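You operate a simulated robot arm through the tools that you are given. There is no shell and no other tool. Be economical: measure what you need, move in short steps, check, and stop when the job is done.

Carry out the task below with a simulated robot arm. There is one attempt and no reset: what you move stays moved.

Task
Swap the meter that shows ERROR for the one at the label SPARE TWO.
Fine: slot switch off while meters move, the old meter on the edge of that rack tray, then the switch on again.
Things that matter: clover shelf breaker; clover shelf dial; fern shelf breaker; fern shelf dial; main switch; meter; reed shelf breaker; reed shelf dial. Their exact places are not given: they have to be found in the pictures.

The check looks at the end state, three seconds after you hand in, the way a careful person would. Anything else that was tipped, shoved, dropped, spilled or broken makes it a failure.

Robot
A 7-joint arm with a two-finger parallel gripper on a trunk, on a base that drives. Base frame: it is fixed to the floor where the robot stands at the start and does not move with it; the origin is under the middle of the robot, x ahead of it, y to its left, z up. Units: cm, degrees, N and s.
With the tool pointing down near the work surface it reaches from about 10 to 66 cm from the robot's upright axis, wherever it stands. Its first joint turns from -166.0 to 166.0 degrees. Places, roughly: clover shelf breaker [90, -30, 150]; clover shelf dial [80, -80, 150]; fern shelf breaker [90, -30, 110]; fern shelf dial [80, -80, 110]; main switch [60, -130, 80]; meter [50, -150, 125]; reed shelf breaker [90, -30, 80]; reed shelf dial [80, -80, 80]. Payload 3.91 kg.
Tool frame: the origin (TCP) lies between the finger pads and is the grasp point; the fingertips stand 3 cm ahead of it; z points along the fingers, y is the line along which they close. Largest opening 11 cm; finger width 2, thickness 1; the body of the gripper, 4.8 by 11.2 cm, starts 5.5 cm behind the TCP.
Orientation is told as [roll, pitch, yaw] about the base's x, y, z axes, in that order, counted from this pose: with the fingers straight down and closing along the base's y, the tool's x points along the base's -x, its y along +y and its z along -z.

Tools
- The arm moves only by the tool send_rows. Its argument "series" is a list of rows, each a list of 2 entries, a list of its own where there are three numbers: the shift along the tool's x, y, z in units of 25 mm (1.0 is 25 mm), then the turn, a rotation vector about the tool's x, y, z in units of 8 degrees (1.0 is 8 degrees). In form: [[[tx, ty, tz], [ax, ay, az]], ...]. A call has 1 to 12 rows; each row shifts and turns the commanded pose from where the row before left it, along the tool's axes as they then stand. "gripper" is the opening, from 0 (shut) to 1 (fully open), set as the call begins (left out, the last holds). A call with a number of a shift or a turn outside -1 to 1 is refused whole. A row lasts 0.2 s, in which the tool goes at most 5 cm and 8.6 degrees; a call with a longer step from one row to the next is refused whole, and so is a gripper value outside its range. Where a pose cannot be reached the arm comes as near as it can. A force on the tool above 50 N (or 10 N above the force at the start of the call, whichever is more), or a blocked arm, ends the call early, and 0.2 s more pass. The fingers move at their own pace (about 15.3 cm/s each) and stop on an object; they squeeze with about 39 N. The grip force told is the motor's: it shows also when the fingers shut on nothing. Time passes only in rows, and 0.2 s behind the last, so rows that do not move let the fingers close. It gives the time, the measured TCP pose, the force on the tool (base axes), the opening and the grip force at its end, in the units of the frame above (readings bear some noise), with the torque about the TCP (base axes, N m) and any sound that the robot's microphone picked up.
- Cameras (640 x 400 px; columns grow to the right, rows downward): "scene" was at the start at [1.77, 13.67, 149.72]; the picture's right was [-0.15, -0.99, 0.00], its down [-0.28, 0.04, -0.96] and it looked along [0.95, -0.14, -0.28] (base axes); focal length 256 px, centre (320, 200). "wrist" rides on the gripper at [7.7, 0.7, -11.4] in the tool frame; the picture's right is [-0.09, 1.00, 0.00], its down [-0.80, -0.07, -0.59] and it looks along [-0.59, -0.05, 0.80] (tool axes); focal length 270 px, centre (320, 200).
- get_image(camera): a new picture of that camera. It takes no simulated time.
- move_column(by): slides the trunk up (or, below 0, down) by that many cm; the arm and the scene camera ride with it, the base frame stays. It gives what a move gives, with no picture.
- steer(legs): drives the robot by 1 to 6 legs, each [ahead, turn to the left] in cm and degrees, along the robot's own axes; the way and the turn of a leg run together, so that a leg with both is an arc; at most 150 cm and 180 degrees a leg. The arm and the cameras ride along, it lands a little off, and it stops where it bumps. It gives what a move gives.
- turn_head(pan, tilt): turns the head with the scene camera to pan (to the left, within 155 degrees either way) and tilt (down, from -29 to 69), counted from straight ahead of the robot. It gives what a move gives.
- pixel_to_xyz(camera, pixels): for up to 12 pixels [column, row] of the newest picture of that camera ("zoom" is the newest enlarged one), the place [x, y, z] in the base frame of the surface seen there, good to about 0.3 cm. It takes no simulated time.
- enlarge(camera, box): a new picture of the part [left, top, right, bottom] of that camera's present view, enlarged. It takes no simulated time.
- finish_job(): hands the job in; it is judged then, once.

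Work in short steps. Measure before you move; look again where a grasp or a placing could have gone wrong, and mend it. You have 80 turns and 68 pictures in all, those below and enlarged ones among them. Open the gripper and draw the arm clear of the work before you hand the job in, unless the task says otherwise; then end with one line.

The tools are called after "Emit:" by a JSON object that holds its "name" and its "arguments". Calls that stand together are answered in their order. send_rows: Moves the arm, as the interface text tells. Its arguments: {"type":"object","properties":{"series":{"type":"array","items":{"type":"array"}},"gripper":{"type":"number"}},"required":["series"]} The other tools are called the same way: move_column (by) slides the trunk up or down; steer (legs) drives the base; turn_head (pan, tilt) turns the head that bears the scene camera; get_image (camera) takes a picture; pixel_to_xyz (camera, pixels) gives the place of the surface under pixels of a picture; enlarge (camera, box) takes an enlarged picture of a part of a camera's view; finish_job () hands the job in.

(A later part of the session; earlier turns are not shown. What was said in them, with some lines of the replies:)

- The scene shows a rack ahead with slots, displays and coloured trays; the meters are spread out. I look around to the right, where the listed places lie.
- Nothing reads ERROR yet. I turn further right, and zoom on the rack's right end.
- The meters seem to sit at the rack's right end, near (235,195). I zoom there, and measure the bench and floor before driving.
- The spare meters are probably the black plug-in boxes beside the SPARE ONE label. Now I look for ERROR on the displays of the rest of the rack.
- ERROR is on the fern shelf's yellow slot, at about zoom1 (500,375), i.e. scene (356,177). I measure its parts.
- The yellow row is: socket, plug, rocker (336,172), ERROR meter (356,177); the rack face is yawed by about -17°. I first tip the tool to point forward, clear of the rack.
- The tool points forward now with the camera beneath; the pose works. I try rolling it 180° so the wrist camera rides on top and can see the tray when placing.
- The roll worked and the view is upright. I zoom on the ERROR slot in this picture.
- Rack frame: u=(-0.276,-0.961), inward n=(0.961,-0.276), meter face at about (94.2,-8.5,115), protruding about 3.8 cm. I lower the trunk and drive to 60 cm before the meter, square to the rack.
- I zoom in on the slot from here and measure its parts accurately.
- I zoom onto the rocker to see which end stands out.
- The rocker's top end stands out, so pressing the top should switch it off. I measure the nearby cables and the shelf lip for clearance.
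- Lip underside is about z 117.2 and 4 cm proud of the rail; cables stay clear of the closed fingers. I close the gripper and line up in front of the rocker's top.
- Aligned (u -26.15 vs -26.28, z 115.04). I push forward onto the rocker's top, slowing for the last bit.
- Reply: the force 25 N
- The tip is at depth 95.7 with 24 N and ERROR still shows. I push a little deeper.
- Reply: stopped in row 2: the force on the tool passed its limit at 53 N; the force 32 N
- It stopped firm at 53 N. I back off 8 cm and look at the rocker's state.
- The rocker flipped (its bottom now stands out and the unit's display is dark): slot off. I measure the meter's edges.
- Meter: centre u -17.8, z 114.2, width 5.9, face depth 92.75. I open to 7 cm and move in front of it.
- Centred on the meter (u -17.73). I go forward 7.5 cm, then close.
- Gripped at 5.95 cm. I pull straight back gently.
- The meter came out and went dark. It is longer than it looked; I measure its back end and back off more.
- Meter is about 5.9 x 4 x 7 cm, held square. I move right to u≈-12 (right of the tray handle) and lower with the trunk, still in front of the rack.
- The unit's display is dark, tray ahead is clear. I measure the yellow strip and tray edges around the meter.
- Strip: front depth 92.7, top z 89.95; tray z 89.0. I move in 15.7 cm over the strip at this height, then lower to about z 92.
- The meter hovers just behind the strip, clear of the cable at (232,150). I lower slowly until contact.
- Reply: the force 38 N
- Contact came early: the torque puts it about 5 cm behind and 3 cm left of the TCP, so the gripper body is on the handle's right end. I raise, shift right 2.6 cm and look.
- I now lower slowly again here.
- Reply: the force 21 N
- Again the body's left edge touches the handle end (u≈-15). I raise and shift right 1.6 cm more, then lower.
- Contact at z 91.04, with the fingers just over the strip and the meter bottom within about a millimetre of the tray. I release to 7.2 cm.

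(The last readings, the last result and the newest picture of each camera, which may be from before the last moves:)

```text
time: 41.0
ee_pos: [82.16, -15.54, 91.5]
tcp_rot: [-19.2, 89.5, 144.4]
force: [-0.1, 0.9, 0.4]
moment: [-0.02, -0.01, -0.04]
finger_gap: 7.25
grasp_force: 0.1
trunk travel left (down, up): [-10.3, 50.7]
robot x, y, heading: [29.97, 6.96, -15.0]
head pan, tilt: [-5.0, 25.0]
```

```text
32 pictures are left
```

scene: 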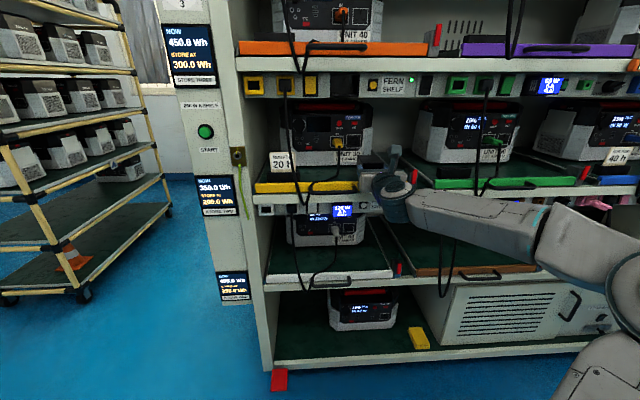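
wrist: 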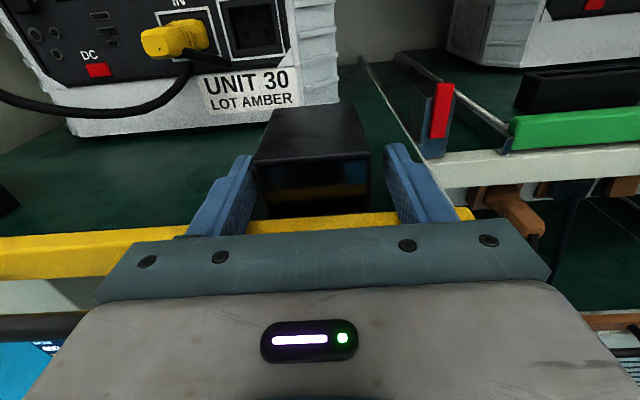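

The fingers hooked behind the strip and pulled the tray out with them by about 10 cm (clip at (437,110) stayed behind). I lift straight up off it, back away, and look.

Emit:
{"name": "send_rows", "arguments": {"series": [[[0.2, 0, 0], [0, 0, 0]], [[0.4, 0, 0], [0, 0, 0]], [[0.8, 0, 0], [0, 0, 0]], [[0.8, 0, 0], [0, 0, 0]], [[0.5, 0, -0.5], [0, 0, 0]], [[0, 0, -0.9], [0, 0, 0]], [[0, 0, -0.9], [0, 0, 0]], [[0, 0, -0.9], [0, 0, 0]], [[0, 0, -0.9], [0, 0, 0]]]}}

Emit:
{"name": "get_image", "arguments": {"camera": "wrist"}}

Emit:
{"name": "get_image", "arguments": {"camera": "scene"}}

```text
time: 43.0
ee_pos: [72.36, -12.64, 98.64]
tcp_rot: [-17.7, 89.9, 146.2]
force: [0.3, -0.2, -0.1]
moment: [0.0, -0.03, 0.0]
finger_gap: 7.25
grasp_force: 0.0
trunk travel left (down, up): [-10.3, 50.7]
robot x, y, heading: [29.77, 7.04, -15.0]
head pan, tilt: [-5.0, 25.0]
```

```text
31 pictures are left
```

wrist: 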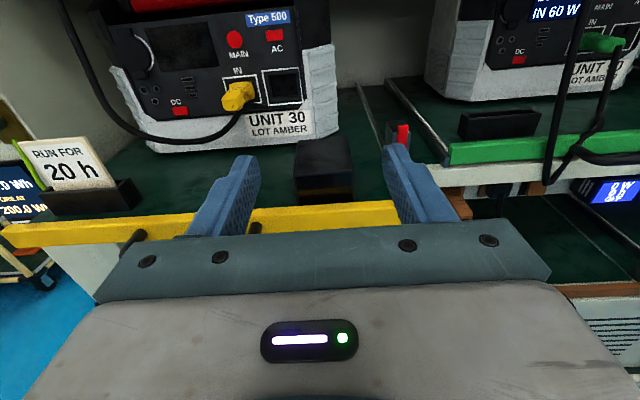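

```text
30 pictures are left
```

scene: 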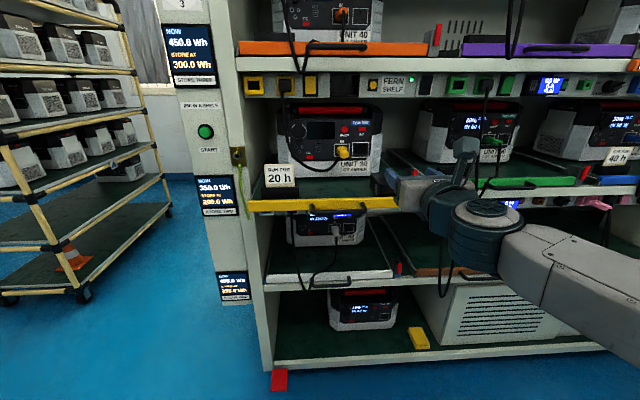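

I measure the strip's present depth at several points and the meter.

Emit:
{"name": "pixel_to_xyz", "arguments": {"camera": "wrist", "pixels": [[300, 222], [380, 213], [170, 232], [60, 235], [320, 150], [325, 185], [320, 215], [403, 135], [140, 238], [20, 230]]}}

Emit:
{"name": "enlarge", "arguments": {"camera": "wrist", "box": [0, 90, 260, 252]}}

```text
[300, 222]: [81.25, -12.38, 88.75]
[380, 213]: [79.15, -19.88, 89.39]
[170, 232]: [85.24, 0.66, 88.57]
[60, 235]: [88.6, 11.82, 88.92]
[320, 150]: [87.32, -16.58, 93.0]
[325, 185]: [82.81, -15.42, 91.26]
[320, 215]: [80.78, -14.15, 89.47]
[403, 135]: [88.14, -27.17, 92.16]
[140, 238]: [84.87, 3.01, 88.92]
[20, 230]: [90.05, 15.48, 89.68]
```

```text
2.46 times, centred on (130, 171) of wrist
```

zoom: 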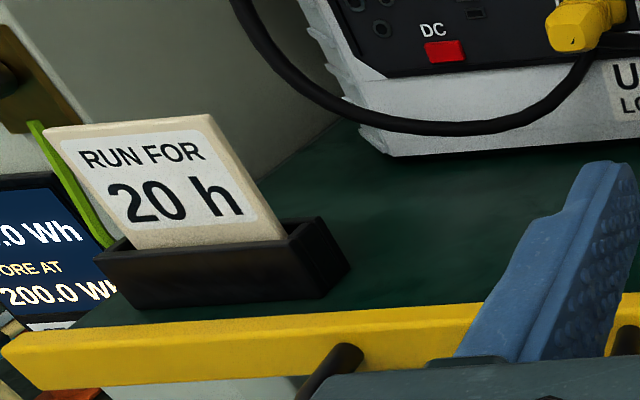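

The tray is square, 11.2 cm out (front depth 81.5 vs 92.67). I close the fingers and come down in front of the strip at u≈-10, z 88.9.

Emit:
{"name": "send_rows", "arguments": {"series": [[[-0.9, -0.4, 0], [0, 0, 0]], [[-0.9, -0.4, 0], [0, 0, 0]], [[-0.9, 0, 0], [0, 0, 0]], [[-0.8, 0, 0], [0, 0, 0]], [[-0.4, 0, 0], [0, 0, 0]], [[0, 0, 0.8], [0, 0, 0]], [[0, 0, 0.8], [0, 0, 0]], [[0, 0, 0], [0, 0, 0]]], "gripper": 0}}

Emit:
{"name": "get_image", "arguments": {"camera": "wrist"}}

```text
time: 44.8
ee_pos: [76.66, -11.66, 88.91]
tcp_rot: [-22.8, 89.9, 141.1]
force: [-0.2, -0.4, 0.5]
moment: [-0.01, -0.02, -0.02]
finger_gap: 0.01
grasp_force: 37.5
trunk travel left (down, up): [-10.3, 50.7]
robot x, y, heading: [29.73, 6.79, -15.4]
head pan, tilt: [-5.0, 25.0]
```

```text
28 pictures are left
```

wrist: 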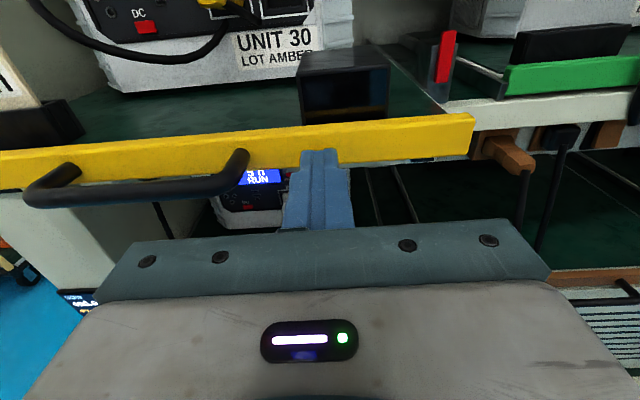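

Fingertips are 1.6 cm before the strip, handle clear on the left. I push slowly.

Emit:
{"name": "send_rows", "arguments": {"series": [[[0, 0, 0.4], [0, 0, 0]], [[0, 0, 0.15], [0, 0, 0]], [[0, 0, 0.15], [0, 0, 0]], [[0, 0, 0.2], [0, 0, 0]], [[0, 0, 0.2], [0, 0, 0]], [[0, 0, 0.2], [0, 0, 0]], [[0, 0, 0.2], [0, 0, 0]], [[0, 0, 0.2], [0, 0, 0]], [[0, 0, 0.2], [0, 0, 0]], [[0, 0, 0.2], [0, 0, 0]], [[0, 0, 0.2], [0, 0, 0]], [[0, 0, 0.2], [0, 0, 0]]]}}

Emit:
{"name": "get_image", "arguments": {"camera": "wrist"}}

```text
time: 47.4
ee_pos: [82.63, -13.52, 88.78]
tcp_rot: [-19.6, 89.9, 144.3]
force: [-0.5, -0.1, -0.3]
moment: [0.03, 0.0, 0.01]
finger_gap: 0.0
grasp_force: 37.2
trunk travel left (down, up): [-10.3, 50.7]
robot x, y, heading: [29.58, 7.11, -15.3]
head pan, tilt: [-5.0, 25.0]
```

```text
27 pictures are left
```

wrist: 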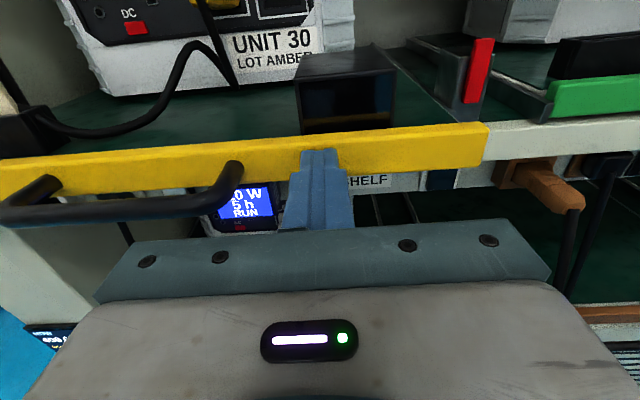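

The tray slides in evenly. I continue another 6 cm.

Emit:
{"name": "send_rows", "arguments": {"series": [[[0, 0, 0.2], [0, 0, 0]], [[0, 0, 0.2], [0, 0, 0]], [[0, 0, 0.2], [0, 0, 0]], [[0, 0, 0.2], [0, 0, 0]], [[0, 0, 0.2], [0, 0, 0]], [[0, 0, 0.2], [0, 0, 0]], [[0, 0, 0.2], [0, 0, 0]], [[0, 0, 0.2], [0, 0, 0]], [[0, 0, 0.2], [0, 0, 0]], [[0, 0, 0.2], [0, 0, 0]], [[0, 0, 0.2], [0, 0, 0]], [[0, 0, 0.2], [0, 0, 0]]]}}

Emit:
{"name": "get_image", "arguments": {"camera": "wrist"}}

Emit:
{"name": "pixel_to_xyz", "arguments": {"camera": "wrist", "pixels": [[450, 150], [380, 155], [200, 165], [560, 145], [250, 165], [500, 80]]}}

```text
time: 50.0
ee_pos: [88.61, -15.12, 88.67]
tcp_rot: [-22.7, 89.8, 141.2]
force: [0.2, 0.0, 0.2]
moment: [-0.01, -0.02, -0.01]
finger_gap: 0.0
grasp_force: 37.6
trunk travel left (down, up): [-10.3, 50.7]
robot x, y, heading: [29.77, 6.86, -15.3]
head pan, tilt: [-5.0, 25.0]
```

```text
26 pictures are left
```

wrist: 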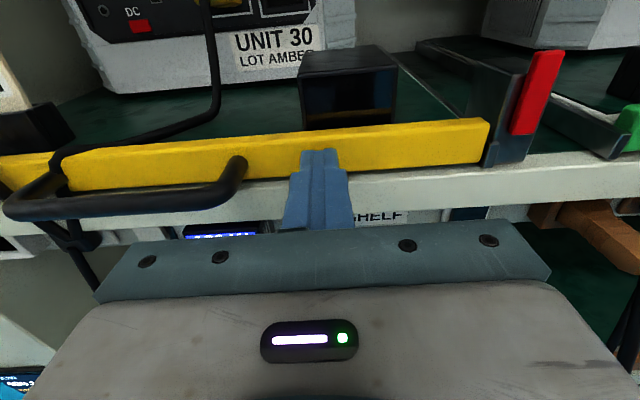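

```text
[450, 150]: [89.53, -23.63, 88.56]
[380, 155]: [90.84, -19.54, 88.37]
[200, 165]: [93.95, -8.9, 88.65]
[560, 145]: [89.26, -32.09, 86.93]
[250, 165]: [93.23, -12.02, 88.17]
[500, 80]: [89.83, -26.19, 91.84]
```

The strip is back at depth 92.6 (home) with the meter behind it and the cable over the handle again. I retract 18 cm, raise the trunk, and check the whole with the scene camera.

Emit:
{"name": "send_rows", "arguments": {"series": [[[0, 0, -0.8], [0, 0, 0]], [[0, 0, -0.9], [0, 0, 0]], [[0, 0, -0.9], [0, 0, 0]], [[0, 0, -0.9], [0, 0, 0]], [[0, 0, -0.9], [0, 0, 0]], [[0, 0, -0.9], [0, 0, 0]], [[0, 0, -0.9], [0, 0, 0]], [[0, 0, -0.9], [0, 0, 0]]]}}

Emit:
{"name": "move_column", "arguments": {"by": 25}}

Emit:
{"name": "enlarge", "arguments": {"camera": "scene", "box": [220, 60, 480, 222]}}

```text
time: 51.8
ee_pos: [71.46, -10.24, 88.95]
tcp_rot: [-17.6, 89.9, 146.2]
force: [-0.1, -0.9, -0.4]
moment: [-0.02, -0.01, 0.0]
finger_gap: 0.0
grasp_force: 37.8
trunk travel left (down, up): [-10.3, 50.7]
robot x, y, heading: [29.9, 6.85, -15.3]
head pan, tilt: [-5.0, 25.0]
```

```text
time: 54.4
ee_pos: [71.46, -10.16, 114.0]
tcp_rot: [-18.2, 89.9, 145.7]
force: [-0.7, -0.2, -0.1]
moment: [-0.02, -0.02, -0.03]
finger_gap: 0.03
grasp_force: 37.7
trunk travel left (down, up): [-35.3, 25.7]
robot x, y, heading: [29.79, 7.23, -15.2]
head pan, tilt: [-5.0, 25.0]
```

```text
2.46 times, centred on (350, 141) of scene
```

zoom: 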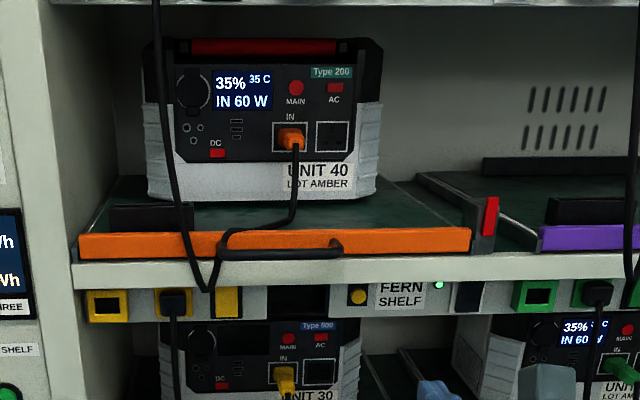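

Tray, strip and slot look as they should; the rail hole is empty and waiting. I turn left, reverse along the rack (arm away from the wall), and face the rack again near its right end.

Emit:
{"name": "steer", "arguments": {"legs": [[0, 89.2], [-112, 0], [0, -90]]}}

Emit:
{"name": "turn_head", "arguments": {"pan": -10, "tilt": 30}}

Emit:
{"name": "get_image", "arguments": {"camera": "scene"}}

Emit:
{"name": "get_image", "arguments": {"camera": "wrist"}}

```text
time: 67.8
ee_pos: [40.8, -118.97, 113.94]
tcp_rot: [-16.6, 89.9, 146.2]
force: [-0.9, 0.0, 0.2]
moment: [0.0, -0.02, 0.01]
finger_gap: 0.02
grasp_force: 37.9
trunk travel left (down, up): [-35.3, 25.7]
robot x, y, heading: [-0.29, -101.13, -16.2]
head pan, tilt: [-5.0, 25.0]
```

```text
time: 68.4
ee_pos: [40.7, -118.9, 113.91]
tcp_rot: [-17.6, 89.9, 145.3]
force: [-0.3, 0.3, 1.3]
moment: [0.02, 0.02, -0.03]
finger_gap: 0.02
grasp_force: 38.2
trunk travel left (down, up): [-35.3, 25.7]
robot x, y, heading: [-0.84, -101.03, -16.3]
head pan, tilt: [-10.0, 30.0]
```

```text
24 pictures are left
```

scene: 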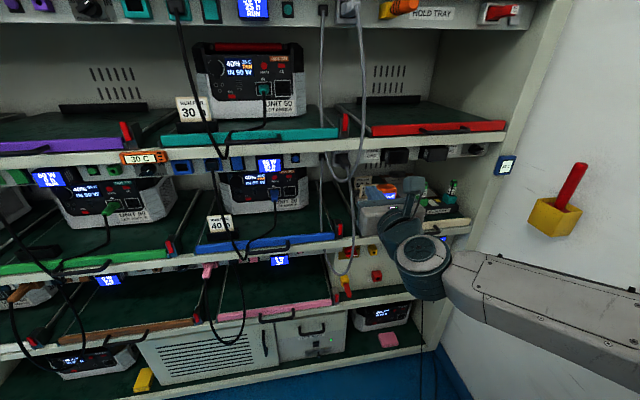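

```text
23 pictures are left
```

wrist: 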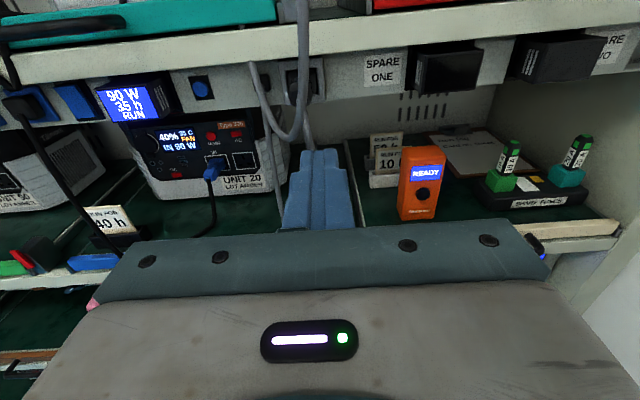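

I see SPARE ONE left of the first box (445,70) and another label right of the second box (560,55). I zoom to read it and measure.

Emit:
{"name": "enlarge", "arguments": {"camera": "wrist", "box": [340, 10, 640, 198]}}

Emit:
{"name": "pixel_to_xyz", "arguments": {"camera": "zoom", "pixels": [[88, 130], [175, 140], [280, 140], [225, 130], [410, 110], [490, 110], [450, 110], [580, 90], [330, 110], [450, 75], [450, 140], [530, 70]]}}

Emit:
{"name": "enlarge", "arguments": {"camera": "scene", "box": [340, 130, 540, 255]}}

```text
2.13 times, centred on (490, 104) of wrist
```

zoom: 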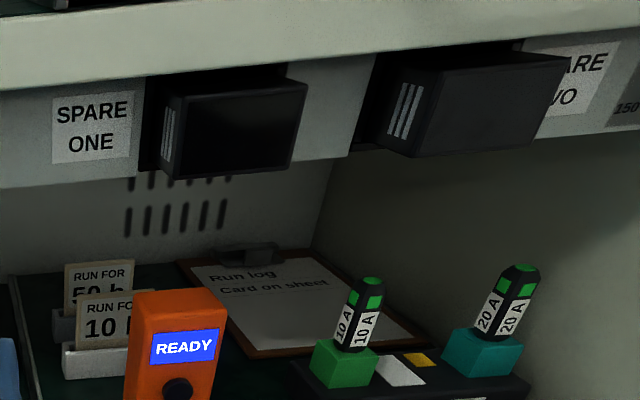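

```text
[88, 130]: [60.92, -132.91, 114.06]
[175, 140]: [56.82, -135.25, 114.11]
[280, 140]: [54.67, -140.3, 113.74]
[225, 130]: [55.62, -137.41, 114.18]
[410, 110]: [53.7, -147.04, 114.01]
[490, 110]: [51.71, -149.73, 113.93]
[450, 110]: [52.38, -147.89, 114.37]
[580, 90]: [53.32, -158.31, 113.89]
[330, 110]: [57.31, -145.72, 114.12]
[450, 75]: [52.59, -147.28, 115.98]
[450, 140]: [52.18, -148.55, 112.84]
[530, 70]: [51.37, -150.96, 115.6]
```

```text
3.20 times, centred on (440, 192) of scene
```

zoom: 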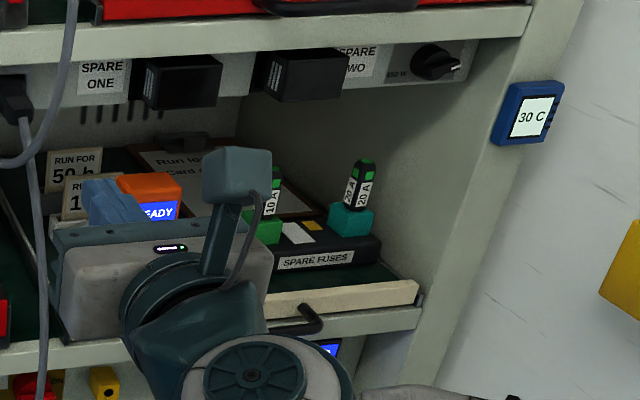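

SPARE TWO is the second box (label directly right of it), face depth ≈91, u≈129. Before moving I check where my elbow is relative to the wall on the right.

Emit:
{"name": "pixel_to_xyz", "arguments": {"camera": "scene", "pixels": [[470, 285], [550, 300], [630, 320], [600, 100], [590, 250], [560, 200], [500, 165], [500, 300], [440, 330]]}}

Emit:
{"name": "turn_head", "arguments": {"pan": -60, "tilt": 45}}

Emit:
{"name": "get_image", "arguments": {"camera": "scene"}}

```text
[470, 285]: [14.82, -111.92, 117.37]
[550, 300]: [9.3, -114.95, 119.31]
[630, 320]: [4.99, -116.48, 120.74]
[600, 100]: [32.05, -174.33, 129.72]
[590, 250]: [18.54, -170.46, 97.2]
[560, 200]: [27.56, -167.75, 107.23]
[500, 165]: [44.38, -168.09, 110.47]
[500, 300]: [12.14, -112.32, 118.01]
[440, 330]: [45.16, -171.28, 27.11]
```

```text
time: 69.6
ee_pos: [40.78, -118.95, 114.07]
tcp_rot: [-16.0, 89.9, 146.7]
force: [0.2, 0.2, -0.8]
moment: [0.01, -0.04, -0.07]
finger_gap: 0.0
grasp_force: 37.9
trunk travel left (down, up): [-35.3, 25.7]
robot x, y, heading: [-0.45, -101.02, -16.3]
head pan, tilt: [-60.0, 45.0]
```

```text
20 pictures are left
```

scene: 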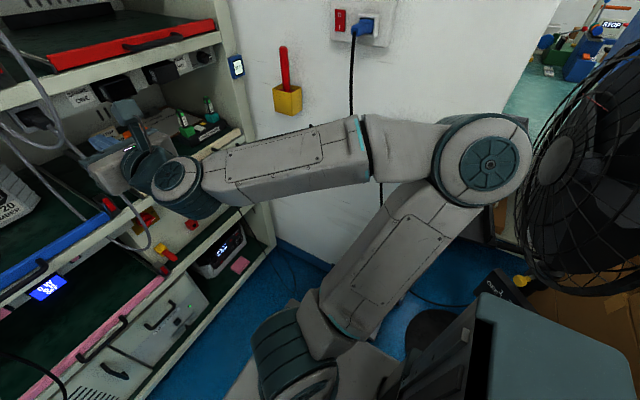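

I measure elbow, fan, wall and the stand on the floor.

Emit:
{"name": "pixel_to_xyz", "arguments": {"camera": "scene", "pixels": [[490, 160], [525, 165], [420, 130], [560, 160], [545, 240], [300, 150], [440, 310], [490, 280], [420, 320], [290, 260], [288, 95], [470, 200]]}}

```text
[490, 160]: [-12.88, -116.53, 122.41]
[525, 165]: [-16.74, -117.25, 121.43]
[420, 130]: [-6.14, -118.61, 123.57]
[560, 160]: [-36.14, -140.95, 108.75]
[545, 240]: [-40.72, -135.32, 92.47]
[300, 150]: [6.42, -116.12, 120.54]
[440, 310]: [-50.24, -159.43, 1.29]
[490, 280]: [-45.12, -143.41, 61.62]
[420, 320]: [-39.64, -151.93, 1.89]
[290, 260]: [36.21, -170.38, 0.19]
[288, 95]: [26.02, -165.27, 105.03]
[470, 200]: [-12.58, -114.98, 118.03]
```

Elbow is only 18 cm right of the axis, with the wall at u≈151, so I can reach sideways. I move the tool 26.4 cm right and open it.

Emit:
{"name": "send_rows", "arguments": {"series": [[[0, 0.88, 0], [0.1, 0, 0]], [[0, 0.88, 0], [0, 0, 0]], [[0, 0.88, 0], [0, 0, 0]], [[0, 0.88, 0], [0, 0, 0]], [[0, 0.88, 0], [0, 0, 0]], [[0, 0.88, 0], [0, 0, 0]], [[0, 0.88, 0], [0, 0, 0]], [[0, 0.88, 0], [0, 0, 0]], [[0, 0.88, 0], [0, 0, 0]], [[0, 0.88, 0], [0, 0, 0]], [[0, 0.88, 0], [0, 0, 0]], [[0, 0.88, 0], [0, 0, 0]]], "gripper": 0.64}}

Emit:
{"name": "get_image", "arguments": {"camera": "wrist"}}

```text
time: 72.2
ee_pos: [33.18, -144.35, 113.95]
tcp_rot: [-22.6, 89.9, 141.1]
force: [0.3, 0.6, 0.1]
moment: [-0.02, -0.03, 0.04]
finger_gap: 7.03
grasp_force: 0.0
trunk travel left (down, up): [-35.3, 25.7]
robot x, y, heading: [-0.7, -101.3, -16.4]
head pan, tilt: [-60.0, 45.0]
```

```text
19 pictures are left
```

wrist: 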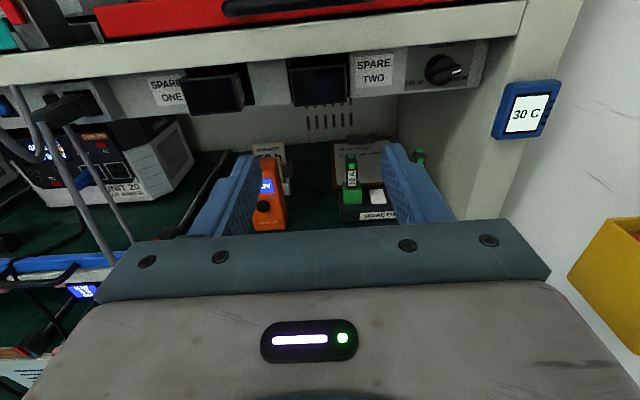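

Box at (320,85) with SPARE TWO right of it, nearly centred. I measure its edges.

Emit:
{"name": "pixel_to_xyz", "arguments": {"camera": "wrist", "pixels": [[293, 85], [320, 85], [344, 82], [320, 70], [320, 100], [372, 68], [270, 80], [425, 62], [200, 95], [235, 92]]}}

Emit:
{"name": "enlarge", "arguments": {"camera": "wrist", "box": [240, 30, 400, 130]}}

Emit:
{"name": "pixel_to_xyz", "arguments": {"camera": "zoom", "pixels": [[205, 230], [215, 230], [310, 230], [405, 230], [415, 220], [310, 150], [310, 290]]}}

```text
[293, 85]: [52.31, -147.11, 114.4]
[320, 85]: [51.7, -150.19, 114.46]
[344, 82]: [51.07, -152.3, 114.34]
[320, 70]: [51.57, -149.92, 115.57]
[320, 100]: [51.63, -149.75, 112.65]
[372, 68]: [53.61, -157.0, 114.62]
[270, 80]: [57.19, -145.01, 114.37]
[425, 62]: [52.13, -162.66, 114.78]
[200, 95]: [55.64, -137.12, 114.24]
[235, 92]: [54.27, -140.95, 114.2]
```

```text
4.00 times, centred on (320, 80) of wrist
```

zoom: 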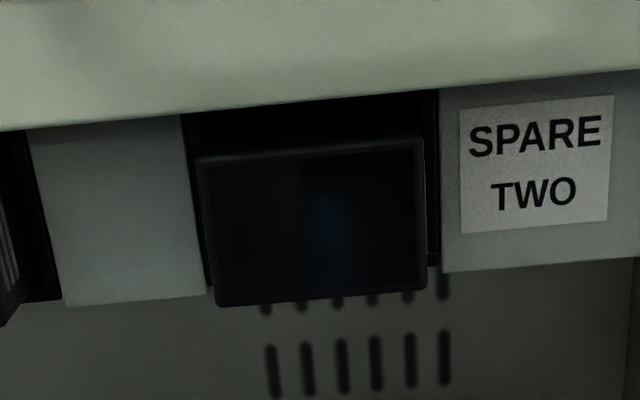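

```text
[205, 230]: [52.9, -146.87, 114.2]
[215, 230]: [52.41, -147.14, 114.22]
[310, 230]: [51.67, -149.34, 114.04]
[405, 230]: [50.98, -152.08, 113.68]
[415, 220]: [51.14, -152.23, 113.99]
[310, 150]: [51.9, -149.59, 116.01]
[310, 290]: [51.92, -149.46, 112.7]
```

Centre u≈128.8, face depth 92.0; the tool is at u 129.0. I drive 13 cm ahead to bring it into reach and recheck.

Emit:
{"name": "steer", "arguments": {"legs": [[13, 0]]}}

Emit:
{"name": "get_image", "arguments": {"camera": "wrist"}}

Emit:
{"name": "pixel_to_xyz", "arguments": {"camera": "wrist", "pixels": [[275, 125], [320, 125], [365, 125], [320, 110], [320, 145]]}}

```text
time: 73.5
ee_pos: [45.76, -147.86, 114.08]
tcp_rot: [-21.3, 89.9, 142.4]
force: [0.4, 0.8, -0.5]
moment: [-0.03, -0.02, 0.03]
finger_gap: 7.04
grasp_force: 0.1
trunk travel left (down, up): [-35.3, 25.7]
robot x, y, heading: [12.01, -104.85, -16.3]
head pan, tilt: [-60.0, 45.0]
```

```text
17 pictures are left
```

wrist: 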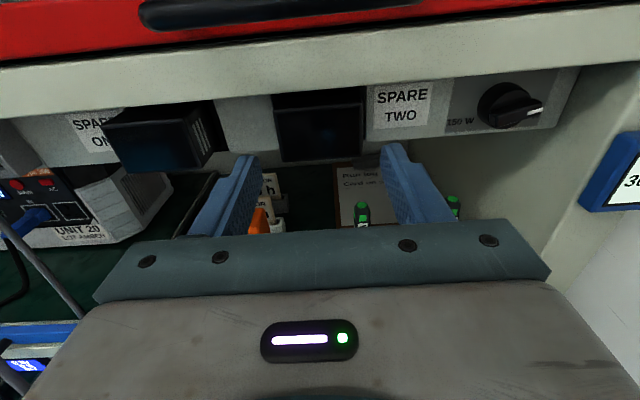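

```text
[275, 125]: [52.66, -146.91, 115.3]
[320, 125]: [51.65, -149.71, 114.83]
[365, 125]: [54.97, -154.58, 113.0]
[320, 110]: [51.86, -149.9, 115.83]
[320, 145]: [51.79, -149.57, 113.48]
```

Lined up (u 128.8). I advance 5.9 cm and close.

Emit:
{"name": "send_rows", "arguments": {"series": [[[0, 0, 0.8], [0, 0, 0]], [[0, 0, 0.8], [0, 0, 0]], [[0, 0, 0.76], [0, 0, 0]]]}}

Emit:
{"name": "send_rows", "arguments": {"series": [[[0, 0, 0], [0, 0, 0]], [[0, 0, 0], [0, 0, 0]], [[0, 0, 0], [0, 0, 0]]], "gripper": 0.3}}

Emit:
{"name": "send_rows", "arguments": {"series": [[[0, 0, -0.15], [0, 0, 0]], [[0, 0, -0.2], [0, 0, 0]], [[0, 0, -0.3], [0, 0, 0]], [[0, 0, -0.5], [0, 0, 0]], [[0, 0, -0.7], [0, 0, 0]], [[0, 0, -0.8], [0, 0, 0]], [[0, 0, -0.8], [0, 0, 0]], [[0, 0, -0.8], [0, 0, 0]], [[0, 0, -0.8], [0, 0, 0]]]}}

Emit:
{"name": "get_image", "arguments": {"camera": "wrist"}}

```text
time: 74.3
ee_pos: [51.62, -149.54, 113.79]
tcp_rot: [-8.6, 90.0, 154.8]
force: [0.9, -0.2, -0.9]
moment: [-0.01, 0.0, 0.03]
finger_gap: 7.05
grasp_force: 0.1
trunk travel left (down, up): [-35.3, 25.7]
robot x, y, heading: [11.52, -104.61, -16.3]
head pan, tilt: [-60.0, 45.0]
```

```text
time: 75.1
ee_pos: [51.67, -149.7, 113.89]
tcp_rot: [-16.7, 90.0, 146.9]
force: [1.9, -1.6, 4.4]
moment: [-0.17, -0.15, -0.26]
finger_gap: 5.98
grasp_force: 39.0
trunk travel left (down, up): [-35.3, 25.7]
robot x, y, heading: [11.94, -104.21, -16.1]
head pan, tilt: [-60.0, 45.0]
```

```text
time: 77.1
ee_pos: [39.35, -146.11, 113.9]
tcp_rot: [-26.9, 89.9, 136.8]
force: [-0.2, -0.3, 0.2]
moment: [0.01, 0.04, -0.02]
finger_gap: 5.93
grasp_force: 39.0
trunk travel left (down, up): [-35.3, 25.7]
robot x, y, heading: [11.78, -104.67, -16.1]
head pan, tilt: [-60.0, 45.0]
```

```text
16 pictures are left
```

wrist: 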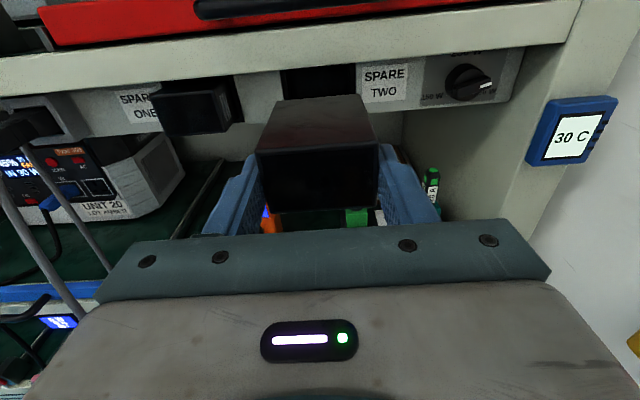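

The spare is out, held square at 5.93 cm. I bring the arm back left to centre, still clear of the rack.

Emit:
{"name": "send_rows", "arguments": {"series": [[[0, -0.88, -0.3], [0, 0, 0]], [[0, -0.88, -0.3], [0, 0, 0]], [[0, -0.88, 0], [0, 0, 0]], [[0, -0.88, 0], [0, 0, 0]], [[0, -0.88, 0], [0, 0, 0]], [[0, -0.88, 0], [0, 0, 0]], [[0, -0.88, 0], [0, 0, 0]], [[0, -0.88, 0], [0, 0, 0]], [[0, -0.88, 0], [0, 0, 0]], [[0, -0.88, 0], [0, 0, 0]], [[0, -0.88, 0], [0, 0, 0]]]}}

Emit:
{"name": "steer", "arguments": {"legs": [[-14, 0], [0, 89.8], [110, 0], [0, -90]]}}

Emit:
{"name": "get_image", "arguments": {"camera": "wrist"}}

```text
time: 79.5
ee_pos: [45.25, -122.99, 115.6]
tcp_rot: [-22.5, 89.8, 141.1]
force: [-0.2, -0.7, -0.9]
moment: [0.01, 0.06, 0.01]
finger_gap: 5.94
grasp_force: 38.8
out of reach, approached as far as the arm can: row 10, 11
trunk travel left (down, up): [-35.3, 25.7]
robot x, y, heading: [12.06, -104.64, -16.1]
head pan, tilt: [-60.0, 45.0]
```

```text
time: 93.7
ee_pos: [63.34, -16.06, 115.64]
tcp_rot: [-13.6, 89.7, 147.2]
force: [-0.1, -0.6, -1.0]
moment: [0.02, 0.07, 0.02]
finger_gap: 5.93
grasp_force: 38.9
trunk travel left (down, up): [-35.3, 25.7]
robot x, y, heading: [30.7, 3.99, -18.9]
head pan, tilt: [-60.0, 45.0]
```

```text
15 pictures are left
```

wrist: 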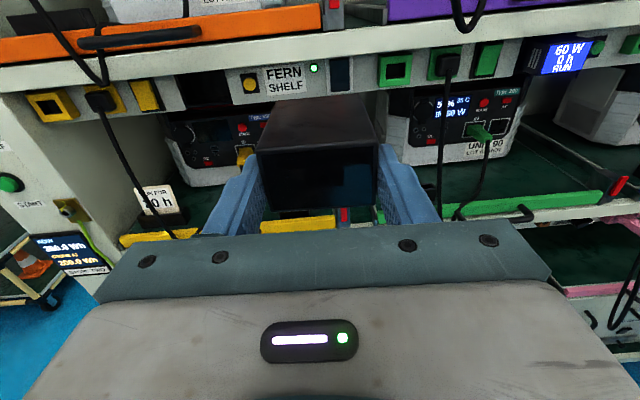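

Heading is -18.9 and the tool ended slightly high at a reach limit. I correct the heading by 2.6° and nudge the tool forward to free it, then read.

Emit:
{"name": "steer", "arguments": {"legs": [[0, 2.6]]}}

Emit:
{"name": "send_rows", "arguments": {"series": [[[0, 0, 0.8], [0, 0, 0]], [[0, 0, 0.8], [0, 0, 0]], [[0, 0, 0], [0, 0, 0]]]}}

```text
time: 94.5
ee_pos: [64.19, -14.66, 115.63]
tcp_rot: [-19.2, 89.8, 144.4]
force: [-0.3, -0.5, -1.1]
moment: [0.01, 0.06, -0.03]
finger_gap: 5.97
grasp_force: 39.1
trunk travel left (down, up): [-35.3, 25.7]
robot x, y, heading: [30.89, 3.83, -16.1]
head pan, tilt: [-60.0, 45.0]
```

```text
time: 95.3
ee_pos: [68.21, -15.78, 115.54]
tcp_rot: [-20.3, 89.8, 143.1]
force: [0.0, -0.2, -1.2]
moment: [0.0, 0.06, 0.0]
finger_gap: 5.94
grasp_force: 39.0
trunk travel left (down, up): [-35.3, 25.7]
robot x, y, heading: [31.26, 4.21, -16.1]
head pan, tilt: [-60.0, 45.0]
```

The tool follows again. I move left 14.2 cm, down 1.6 cm and forward 8 cm to line up with the hole.

Emit:
{"name": "send_rows", "arguments": {"series": [[[-0.3, -0.8, 0], [0.05, 0, 0]], [[-0.32, -0.8, 0], [0, 0, 0]], [[0, -0.8, 0], [0, 0, 0]], [[0, -0.8, 0], [0, 0, 0]], [[0, -0.8, 0], [0, 0, 0]], [[0, -0.8, 0], [0, 0, 0]], [[0, -0.88, 0], [0, 0, 0]], [[0, 0, 0.8], [0, 0, 0]], [[0, 0, 0.8], [0, 0, 0]], [[0, 0, 0.8], [0, 0, 0]], [[0, 0, 0.8], [0, 0, 0]], [[0, 0, 0], [0, 0, 0]]]}}

Emit:
{"name": "enlarge", "arguments": {"camera": "wrist", "box": [160, 50, 480, 250]}}

Emit:
{"name": "pixel_to_xyz", "arguments": {"camera": "zoom", "pixels": [[235, 60], [430, 60], [320, 110], [205, 160], [430, 155], [320, 60], [200, 60], [450, 55]]}}

```text
time: 97.9
ee_pos: [80.06, -4.38, 114.53]
tcp_rot: [-22.1, 89.8, 141.9]
force: [0.4, 0.4, -1.3]
moment: [0.03, 0.03, 0.04]
finger_gap: 5.95
grasp_force: 38.1
out of reach, approached as far as the arm can: row 3
trunk travel left (down, up): [-35.3, 25.7]
robot x, y, heading: [30.9, 3.77, -16.2]
head pan, tilt: [-60.0, 45.0]
```

```text
2.00 times, centred on (320, 150) of wrist
```

zoom: 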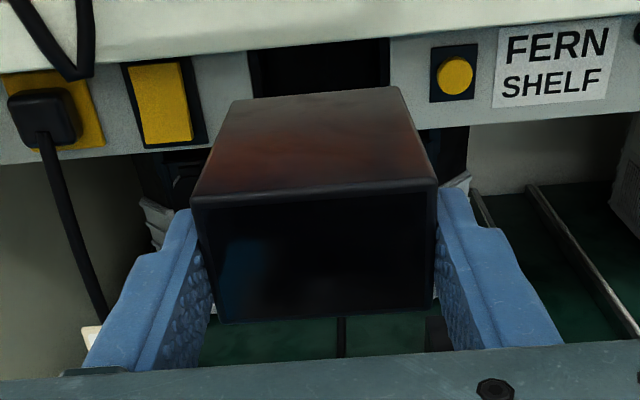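

```text
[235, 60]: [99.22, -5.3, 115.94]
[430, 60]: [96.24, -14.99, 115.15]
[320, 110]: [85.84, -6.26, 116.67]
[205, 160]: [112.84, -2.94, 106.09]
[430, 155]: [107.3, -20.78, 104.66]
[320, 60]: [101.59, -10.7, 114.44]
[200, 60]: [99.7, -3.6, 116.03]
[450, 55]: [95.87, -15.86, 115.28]
```

Lateral is right (u -17.89, hole and box centred at x≈319); z is 0.6 high. I lower that and go forward to just before the hole.

Emit:
{"name": "send_rows", "arguments": {"series": [[[-0.23, 0, 0.8], [0, 0, 0]], [[0, 0, 0.8], [0, 0, 0]], [[0, 0, 0.8], [0, 0, 0]], [[0, 0, 0.8], [0, 0, 0]], [[0, 0, 0.6], [0, 0, 0]], [[0, 0, 0], [0, 0, 0]]]}}

Emit:
{"name": "enlarge", "arguments": {"camera": "wrist", "box": [160, 50, 480, 250]}}

```text
time: 99.3
ee_pos: [89.05, -6.83, 114.02]
tcp_rot: [-14.0, 89.7, 150.0]
force: [0.6, 0.1, -1.1]
moment: [0.02, 0.07, -0.03]
finger_gap: 5.97
grasp_force: 39.3
trunk travel left (down, up): [-35.3, 25.7]
robot x, y, heading: [30.8, 3.6, -16.8]
head pan, tilt: [-60.0, 45.0]
```

```text
2.00 times, centred on (320, 150) of wrist
```

zoom: 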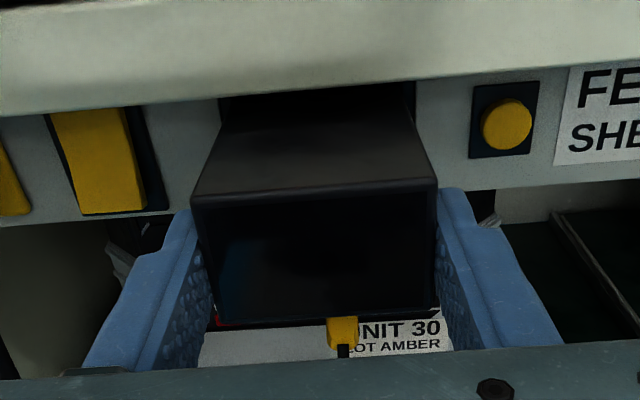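

Well centred on the hole. I insert slowly, watching the force.

Emit:
{"name": "send_rows", "arguments": {"series": [[[0, 0, 0.2], [0, 0, 0]], [[0, 0, 0.2], [0, 0, 0]], [[0, 0, 0.2], [0, 0, 0]], [[0, 0, 0.2], [0, 0, 0]], [[0, 0, 0.2], [0, 0, 0]], [[0, 0, 0.2], [0, 0, 0]], [[0, 0, 0.2], [0, 0, 0]], [[0, 0, 0.15], [0, 0, 0]], [[0, 0, 0.15], [0, 0, 0]], [[0, 0, 0.1], [0, 0, 0]], [[0, 0, 0.1], [0, 0, 0]]]}}

Emit:
{"name": "enlarge", "arguments": {"camera": "wrist", "box": [160, 50, 480, 250]}}

Emit:
{"name": "pixel_to_xyz", "arguments": {"camera": "zoom", "pixels": [[320, 230], [320, 260], [250, 240], [400, 240]]}}

```text
time: 101.7
ee_pos: [93.58, -8.23, 113.78]
tcp_rot: [-23.4, 89.8, 140.5]
force: [-2.9, 0.6, -2.2]
moment: [0.01, 0.04, 0.02]
finger_gap: 5.96
grasp_force: 38.7
trunk travel left (down, up): [-35.3, 25.7]
robot x, y, heading: [30.52, 3.97, -16.3]
head pan, tilt: [-60.0, 45.0]
```

```text
2.00 times, centred on (320, 150) of wrist
```

zoom: 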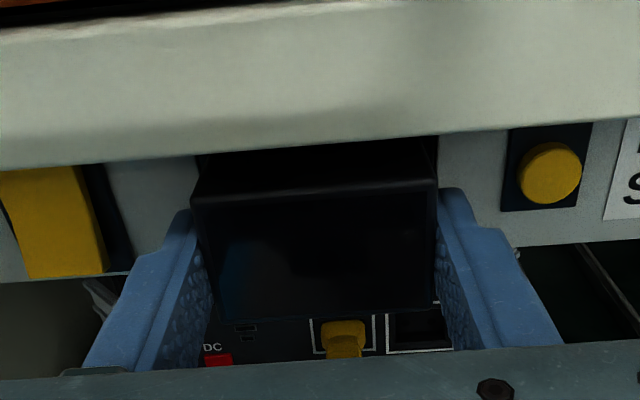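

```text
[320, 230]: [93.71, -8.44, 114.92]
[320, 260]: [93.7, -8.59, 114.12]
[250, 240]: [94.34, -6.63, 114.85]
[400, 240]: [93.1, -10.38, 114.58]
```

It slid in freely; the face is at depth 92.4 versus 92.75 originally. I push the remaining bit until it seats.

Emit:
{"name": "send_rows", "arguments": {"series": [[[0, 0, 0.08], [0, 0, 0]], [[0, 0, 0.08], [0, 0, 0]], [[0, 0, 0.08], [0, 0, 0]], [[0, 0, 0.08], [0, 0, 0]]]}}

Emit:
{"name": "enlarge", "arguments": {"camera": "wrist", "box": [160, 50, 480, 250]}}

Emit:
{"name": "pixel_to_xyz", "arguments": {"camera": "zoom", "pixels": [[320, 240], [320, 270], [250, 250], [400, 250]]}}

```text
time: 102.7
ee_pos: [94.08, -8.33, 114.05]
tcp_rot: [-33.0, 89.8, 131.0]
force: [-30.9, 7.0, -9.4]
moment: [0.07, 0.1, -0.07]
finger_gap: 6.0
grasp_force: 39.2
trunk travel left (down, up): [-35.3, 25.7]
robot x, y, heading: [30.65, 4.28, -16.3]
head pan, tilt: [-60.0, 45.0]
```

```text
2.00 times, centred on (320, 150) of wrist
```

zoom: 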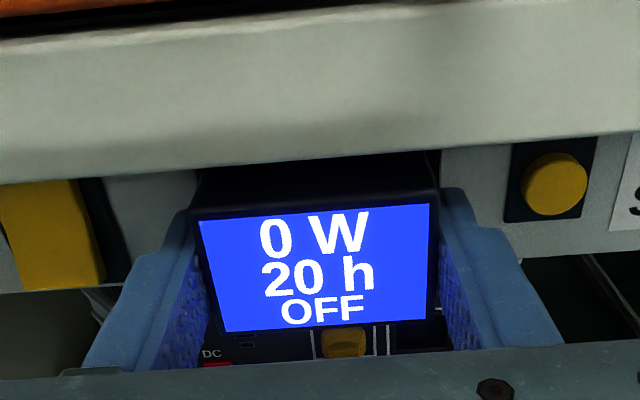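

```text
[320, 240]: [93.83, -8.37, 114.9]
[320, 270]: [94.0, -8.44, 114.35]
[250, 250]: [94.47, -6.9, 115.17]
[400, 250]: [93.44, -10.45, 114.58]
```

Seated: the display reads "0 W 20 h OFF". I release and back off, then close in front of the rocker's lower half.

Emit:
{"name": "send_rows", "arguments": {"series": [[[0, 0, -0.06], [0, 0, 0]], [[0, 0, 0], [0, 0, 0]], [[0, 0, 0], [0, 0, 0]]], "gripper": 0.64}}

Emit:
{"name": "send_rows", "arguments": {"series": [[[0, 0, -0.6], [0, 0, 0]], [[0, 0, -0.8], [0, 0, 0]], [[0, 0, -0.8], [0, 0, 0]], [[0, 0, -0.8], [0, 0, 0]], [[0, 0, 0], [0, 0, 0]]]}}

Emit:
{"name": "send_rows", "arguments": {"series": [[[-0.38, -0.84, 0], [0, 0, 0]], [[0, -0.84, 0], [0, 0, 0]], [[0, -0.84, 0], [0, 0, 0]], [[0, -0.84, 0], [0, 0, 0]], [[0, 0, 0], [0, 0, 0]]], "gripper": 0}}

Emit:
{"name": "get_image", "arguments": {"camera": "wrist"}}

```text
time: 103.5
ee_pos: [94.28, -8.57, 113.95]
tcp_rot: [-19.5, 89.9, 144.4]
force: [0.7, -0.6, 0.8]
moment: [0.02, 0.01, 0.0]
finger_gap: 7.07
grasp_force: 0.1
trunk travel left (down, up): [-35.3, 25.7]
robot x, y, heading: [30.73, 3.6, -16.4]
head pan, tilt: [-60.0, 45.0]
```

```text
time: 104.7
ee_pos: [87.05, -6.49, 114.02]
tcp_rot: [-16.4, 89.8, 147.7]
force: [0.3, -0.2, 0.4]
moment: [-0.01, 0.03, 0.0]
finger_gap: 7.04
grasp_force: 0.1
trunk travel left (down, up): [-35.3, 25.7]
robot x, y, heading: [30.85, 4.33, -16.3]
head pan, tilt: [-60.0, 45.0]
```

```text
time: 105.9
ee_pos: [89.39, 1.71, 112.77]
tcp_rot: [-14.6, 89.8, 149.5]
force: [0.2, 0.8, 0.2]
moment: [0.01, -0.01, -0.03]
finger_gap: 0.0
grasp_force: 37.5
trunk travel left (down, up): [-35.3, 25.7]
robot x, y, heading: [30.97, 3.34, -16.3]
head pan, tilt: [-60.0, 45.0]
```

```text
10 pictures are left
```

wrist: 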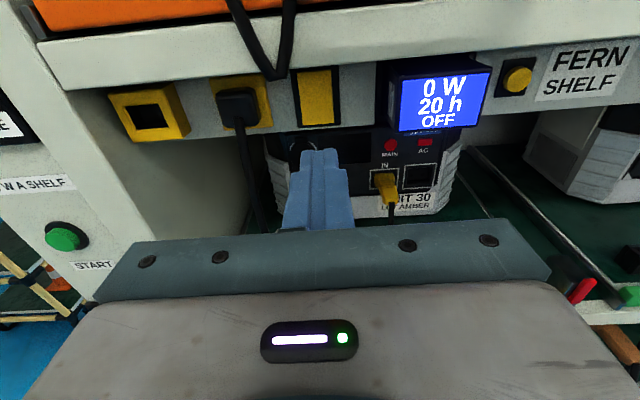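

Aligned (u -26.3, z 112.8), lower half of the rocker. I push forward as before.

Emit:
{"name": "send_rows", "arguments": {"series": [[[0, 0, 0.9], [0, 0, 0]], [[0, 0, 0.9], [0, 0, 0]], [[0, 0, 0.7], [0, 0, 0]], [[0, 0, 0.12], [0, 0, 0]], [[0, 0, 0.12], [0, 0, 0]], [[0, 0, 0.12], [0, 0, 0]], [[0, 0, 0.12], [0, 0, 0]], [[0, 0, 0.12], [0, 0, 0]], [[0, 0, 0.1], [0, 0, 0]]]}}

Emit:
{"name": "get_image", "arguments": {"camera": "wrist"}}

```text
time: 108.0
ee_pos: [96.41, -0.4, 112.87]
tcp_rot: [-4.4, 89.6, 159.7]
force: [-25.2, 1.9, -1.5]
moment: [-0.05, -0.21, -0.22]
finger_gap: 0.0
grasp_force: 37.4
trunk travel left (down, up): [-35.3, 25.7]
robot x, y, heading: [30.75, 3.92, -16.2]
head pan, tilt: [-60.0, 45.0]
stopped in row 9: the force on the tool passed its limit at 52 N (the readings are from after the stop); the commanded pose is now the measured one
```

```text
9 pictures are left
```

wrist: 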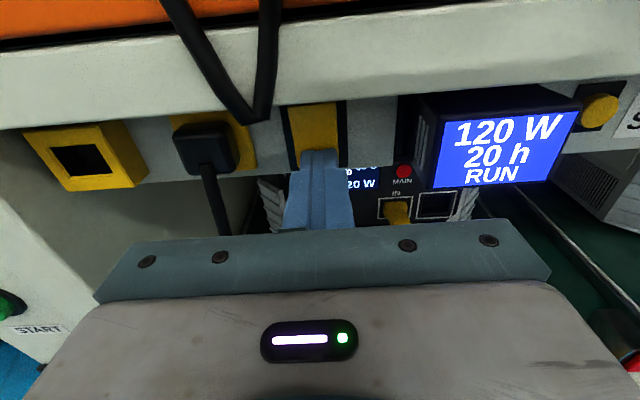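

It now reads "120 W 20 h RUN". I draw the arm back clear, open the gripper, and check the tray and rack with the cameras.

Emit:
{"name": "send_rows", "arguments": {"series": [[[0, 0, -0.8], [0, 0, 0]], [[0, 0, -0.8], [0, 0, 0]], [[0, 0, -0.8], [0, 0, 0]], [[0, 0, -0.8], [0, 0, 0]], [[0, 0, -0.8], [0, 0, 0]], [[0, 0, -0.8], [0, 0, 0]], [[0, 0, -0.8], [0, 0, 0]], [[0, 0, -0.8], [0, 0, 0]]]}}

Emit:
{"name": "send_rows", "arguments": {"series": [[[0, 0, -0.8], [0, 0, 0]], [[0, 0, 0], [0, 0, 0]]], "gripper": 1}}

Emit:
{"name": "turn_head", "arguments": {"pan": 5, "tilt": 30}}

Emit:
{"name": "get_image", "arguments": {"camera": "scene"}}

Emit:
{"name": "get_image", "arguments": {"camera": "wrist"}}

```text
time: 109.8
ee_pos: [81.45, 3.87, 112.73]
tcp_rot: [2.1, 89.4, 166.2]
force: [-0.2, -0.5, -0.9]
moment: [-0.01, 0.01, 0.03]
finger_gap: 0.0
grasp_force: 37.6
trunk travel left (down, up): [-35.3, 25.7]
robot x, y, heading: [30.75, 3.96, -16.2]
head pan, tilt: [-60.0, 45.0]
```

```text
time: 110.4
ee_pos: [79.49, 4.41, 112.81]
tcp_rot: [-0.3, 89.4, 163.8]
force: [0.1, -0.5, -0.6]
moment: [0.04, -0.02, 0.02]
finger_gap: 11.0
grasp_force: 0.1
trunk travel left (down, up): [-35.3, 25.7]
robot x, y, heading: [30.25, 3.72, -16.5]
head pan, tilt: [-60.0, 45.0]
```

```text
time: 111.8
ee_pos: [79.44, 4.38, 112.84]
tcp_rot: [0.0, 89.4, 164.2]
force: [0.7, -0.8, 0.2]
moment: [-0.02, 0.04, -0.02]
finger_gap: 11.01
grasp_force: 0.0
trunk travel left (down, up): [-35.3, 25.7]
robot x, y, heading: [31.01, 3.82, -16.4]
head pan, tilt: [5.0, 30.0]
```

```text
8 pictures are left
```

scene: 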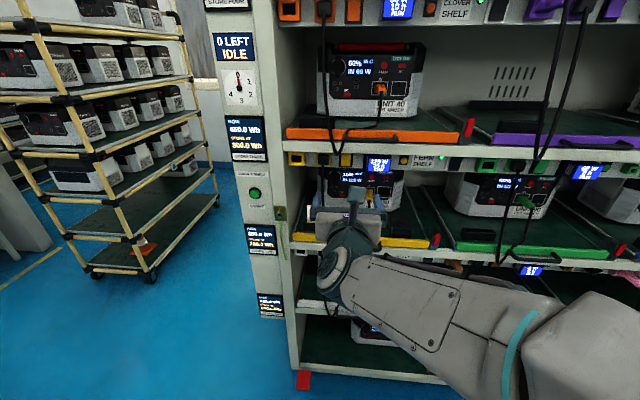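

```text
7 pictures are left
```

wrist: 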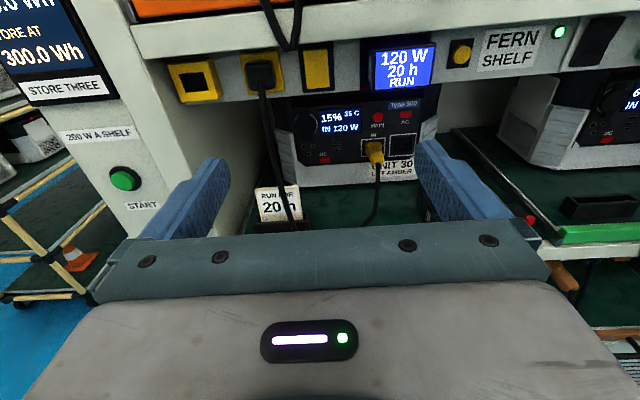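

The unit charges again. I raise the trunk out of the way to view the tray with the old meter.

Emit:
{"name": "move_column", "arguments": {"by": 22}}

Emit:
{"name": "turn_head", "arguments": {"pan": 2, "tilt": 48}}

Emit:
{"name": "get_image", "arguments": {"camera": "scene"}}

Emit:
{"name": "get_image", "arguments": {"camera": "wrist"}}

```text
time: 114.1
ee_pos: [79.58, 4.4, 134.8]
tcp_rot: [0.2, 89.4, 164.4]
force: [0.7, -0.1, 0.0]
moment: [0.02, 0.01, 0.0]
finger_gap: 11.0
grasp_force: 0.2
trunk travel left (down, up): [-57.3, 3.7]
robot x, y, heading: [30.88, 4.08, -16.6]
head pan, tilt: [5.0, 30.0]
```

```text
time: 114.9
ee_pos: [79.56, 4.4, 134.82]
tcp_rot: [-0.1, 89.5, 164.0]
force: [-0.2, -0.4, -0.4]
moment: [-0.04, -0.02, 0.01]
finger_gap: 11.01
grasp_force: 0.1
trunk travel left (down, up): [-57.3, 3.7]
robot x, y, heading: [30.96, 3.88, -15.9]
head pan, tilt: [2.0, 48.0]
```

```text
6 pictures are left
```

scene: 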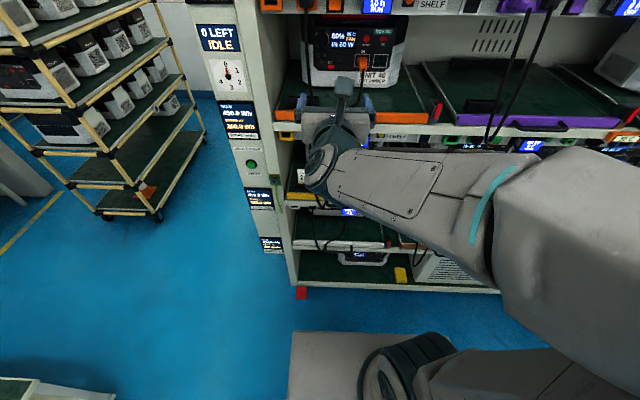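

```text
5 pictures are left
```

wrist: 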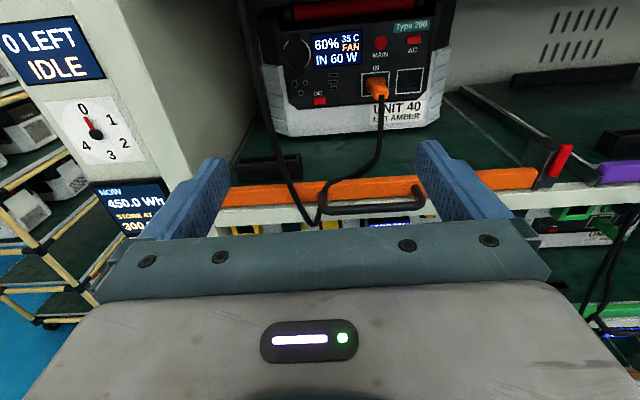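

The arm still hides it. I shift right 15 cm and lower so the wrist camera looks over the fern tray.

Emit:
{"name": "send_rows", "arguments": {"series": [[[0, 0.9, -0.3], [0, 0, 0]], [[0, 0.9, 0], [0, 0, 0]], [[0, 0.9, 0], [0, 0, 0]], [[0, 0.9, 0], [0, 0, 0]], [[0, 0.9, 0], [0, 0, 0]], [[0, 0.9, 0], [0, 0, 0]]]}}

Emit:
{"name": "move_column", "arguments": {"by": -34}}

Emit:
{"name": "get_image", "arguments": {"camera": "wrist"}}

Emit:
{"name": "pixel_to_xyz", "arguments": {"camera": "wrist", "pixels": [[380, 172], [250, 190], [350, 150], [340, 160]]}}

```text
time: 116.3
ee_pos: [74.94, -8.4, 134.61]
tcp_rot: [-0.5, 89.3, 163.5]
force: [-0.1, 0.4, -0.2]
moment: [0.0, -0.01, 0.0]
finger_gap: 11.01
grasp_force: 0.1
trunk travel left (down, up): [-57.3, 3.7]
robot x, y, heading: [30.78, 3.79, -16.1]
head pan, tilt: [2.0, 48.0]
```

```text
time: 119.6
ee_pos: [75.48, -8.24, 100.23]
tcp_rot: [15.5, 88.4, 179.6]
force: [-0.9, 0.2, 0.4]
moment: [0.01, 0.03, 0.02]
finger_gap: 11.0
grasp_force: 0.0
trunk travel left (down, up): [-23.3, 37.7]
robot x, y, heading: [30.66, 3.94, -16.4]
head pan, tilt: [2.0, 48.0]
```

```text
4 pictures are left
```

wrist: 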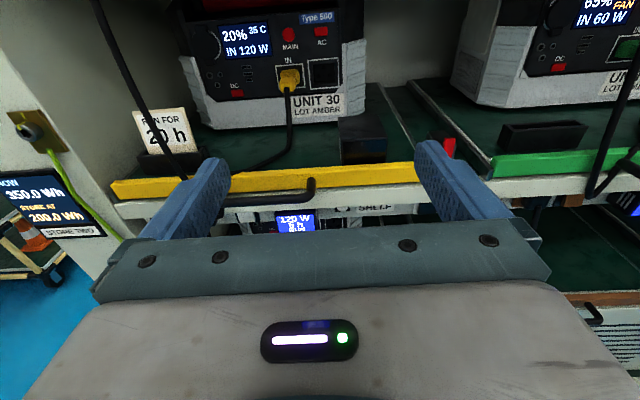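

```text
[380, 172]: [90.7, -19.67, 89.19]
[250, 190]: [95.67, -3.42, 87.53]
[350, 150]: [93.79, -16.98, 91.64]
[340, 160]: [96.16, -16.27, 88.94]
```

The old meter stands on the fern tray's front edge at (362,150). The tray is home at depth 92.6, and the slot is running. The gripper is open and clear of the rack, so I hand in.

Emit:
{"name": "finish_job", "arguments": {}}

```text
The job is handed in.
```

The ERROR meter on the fern shelf is swapped for the one from SPARE TWO; its slot switch is back on and the new meter reads "120 W 20 h RUN". The old meter stands at the front edge of that tray. While setting it down, the gripper pulled the tray about 11 cm out with the unit on it, and I pushed it back to its original position.
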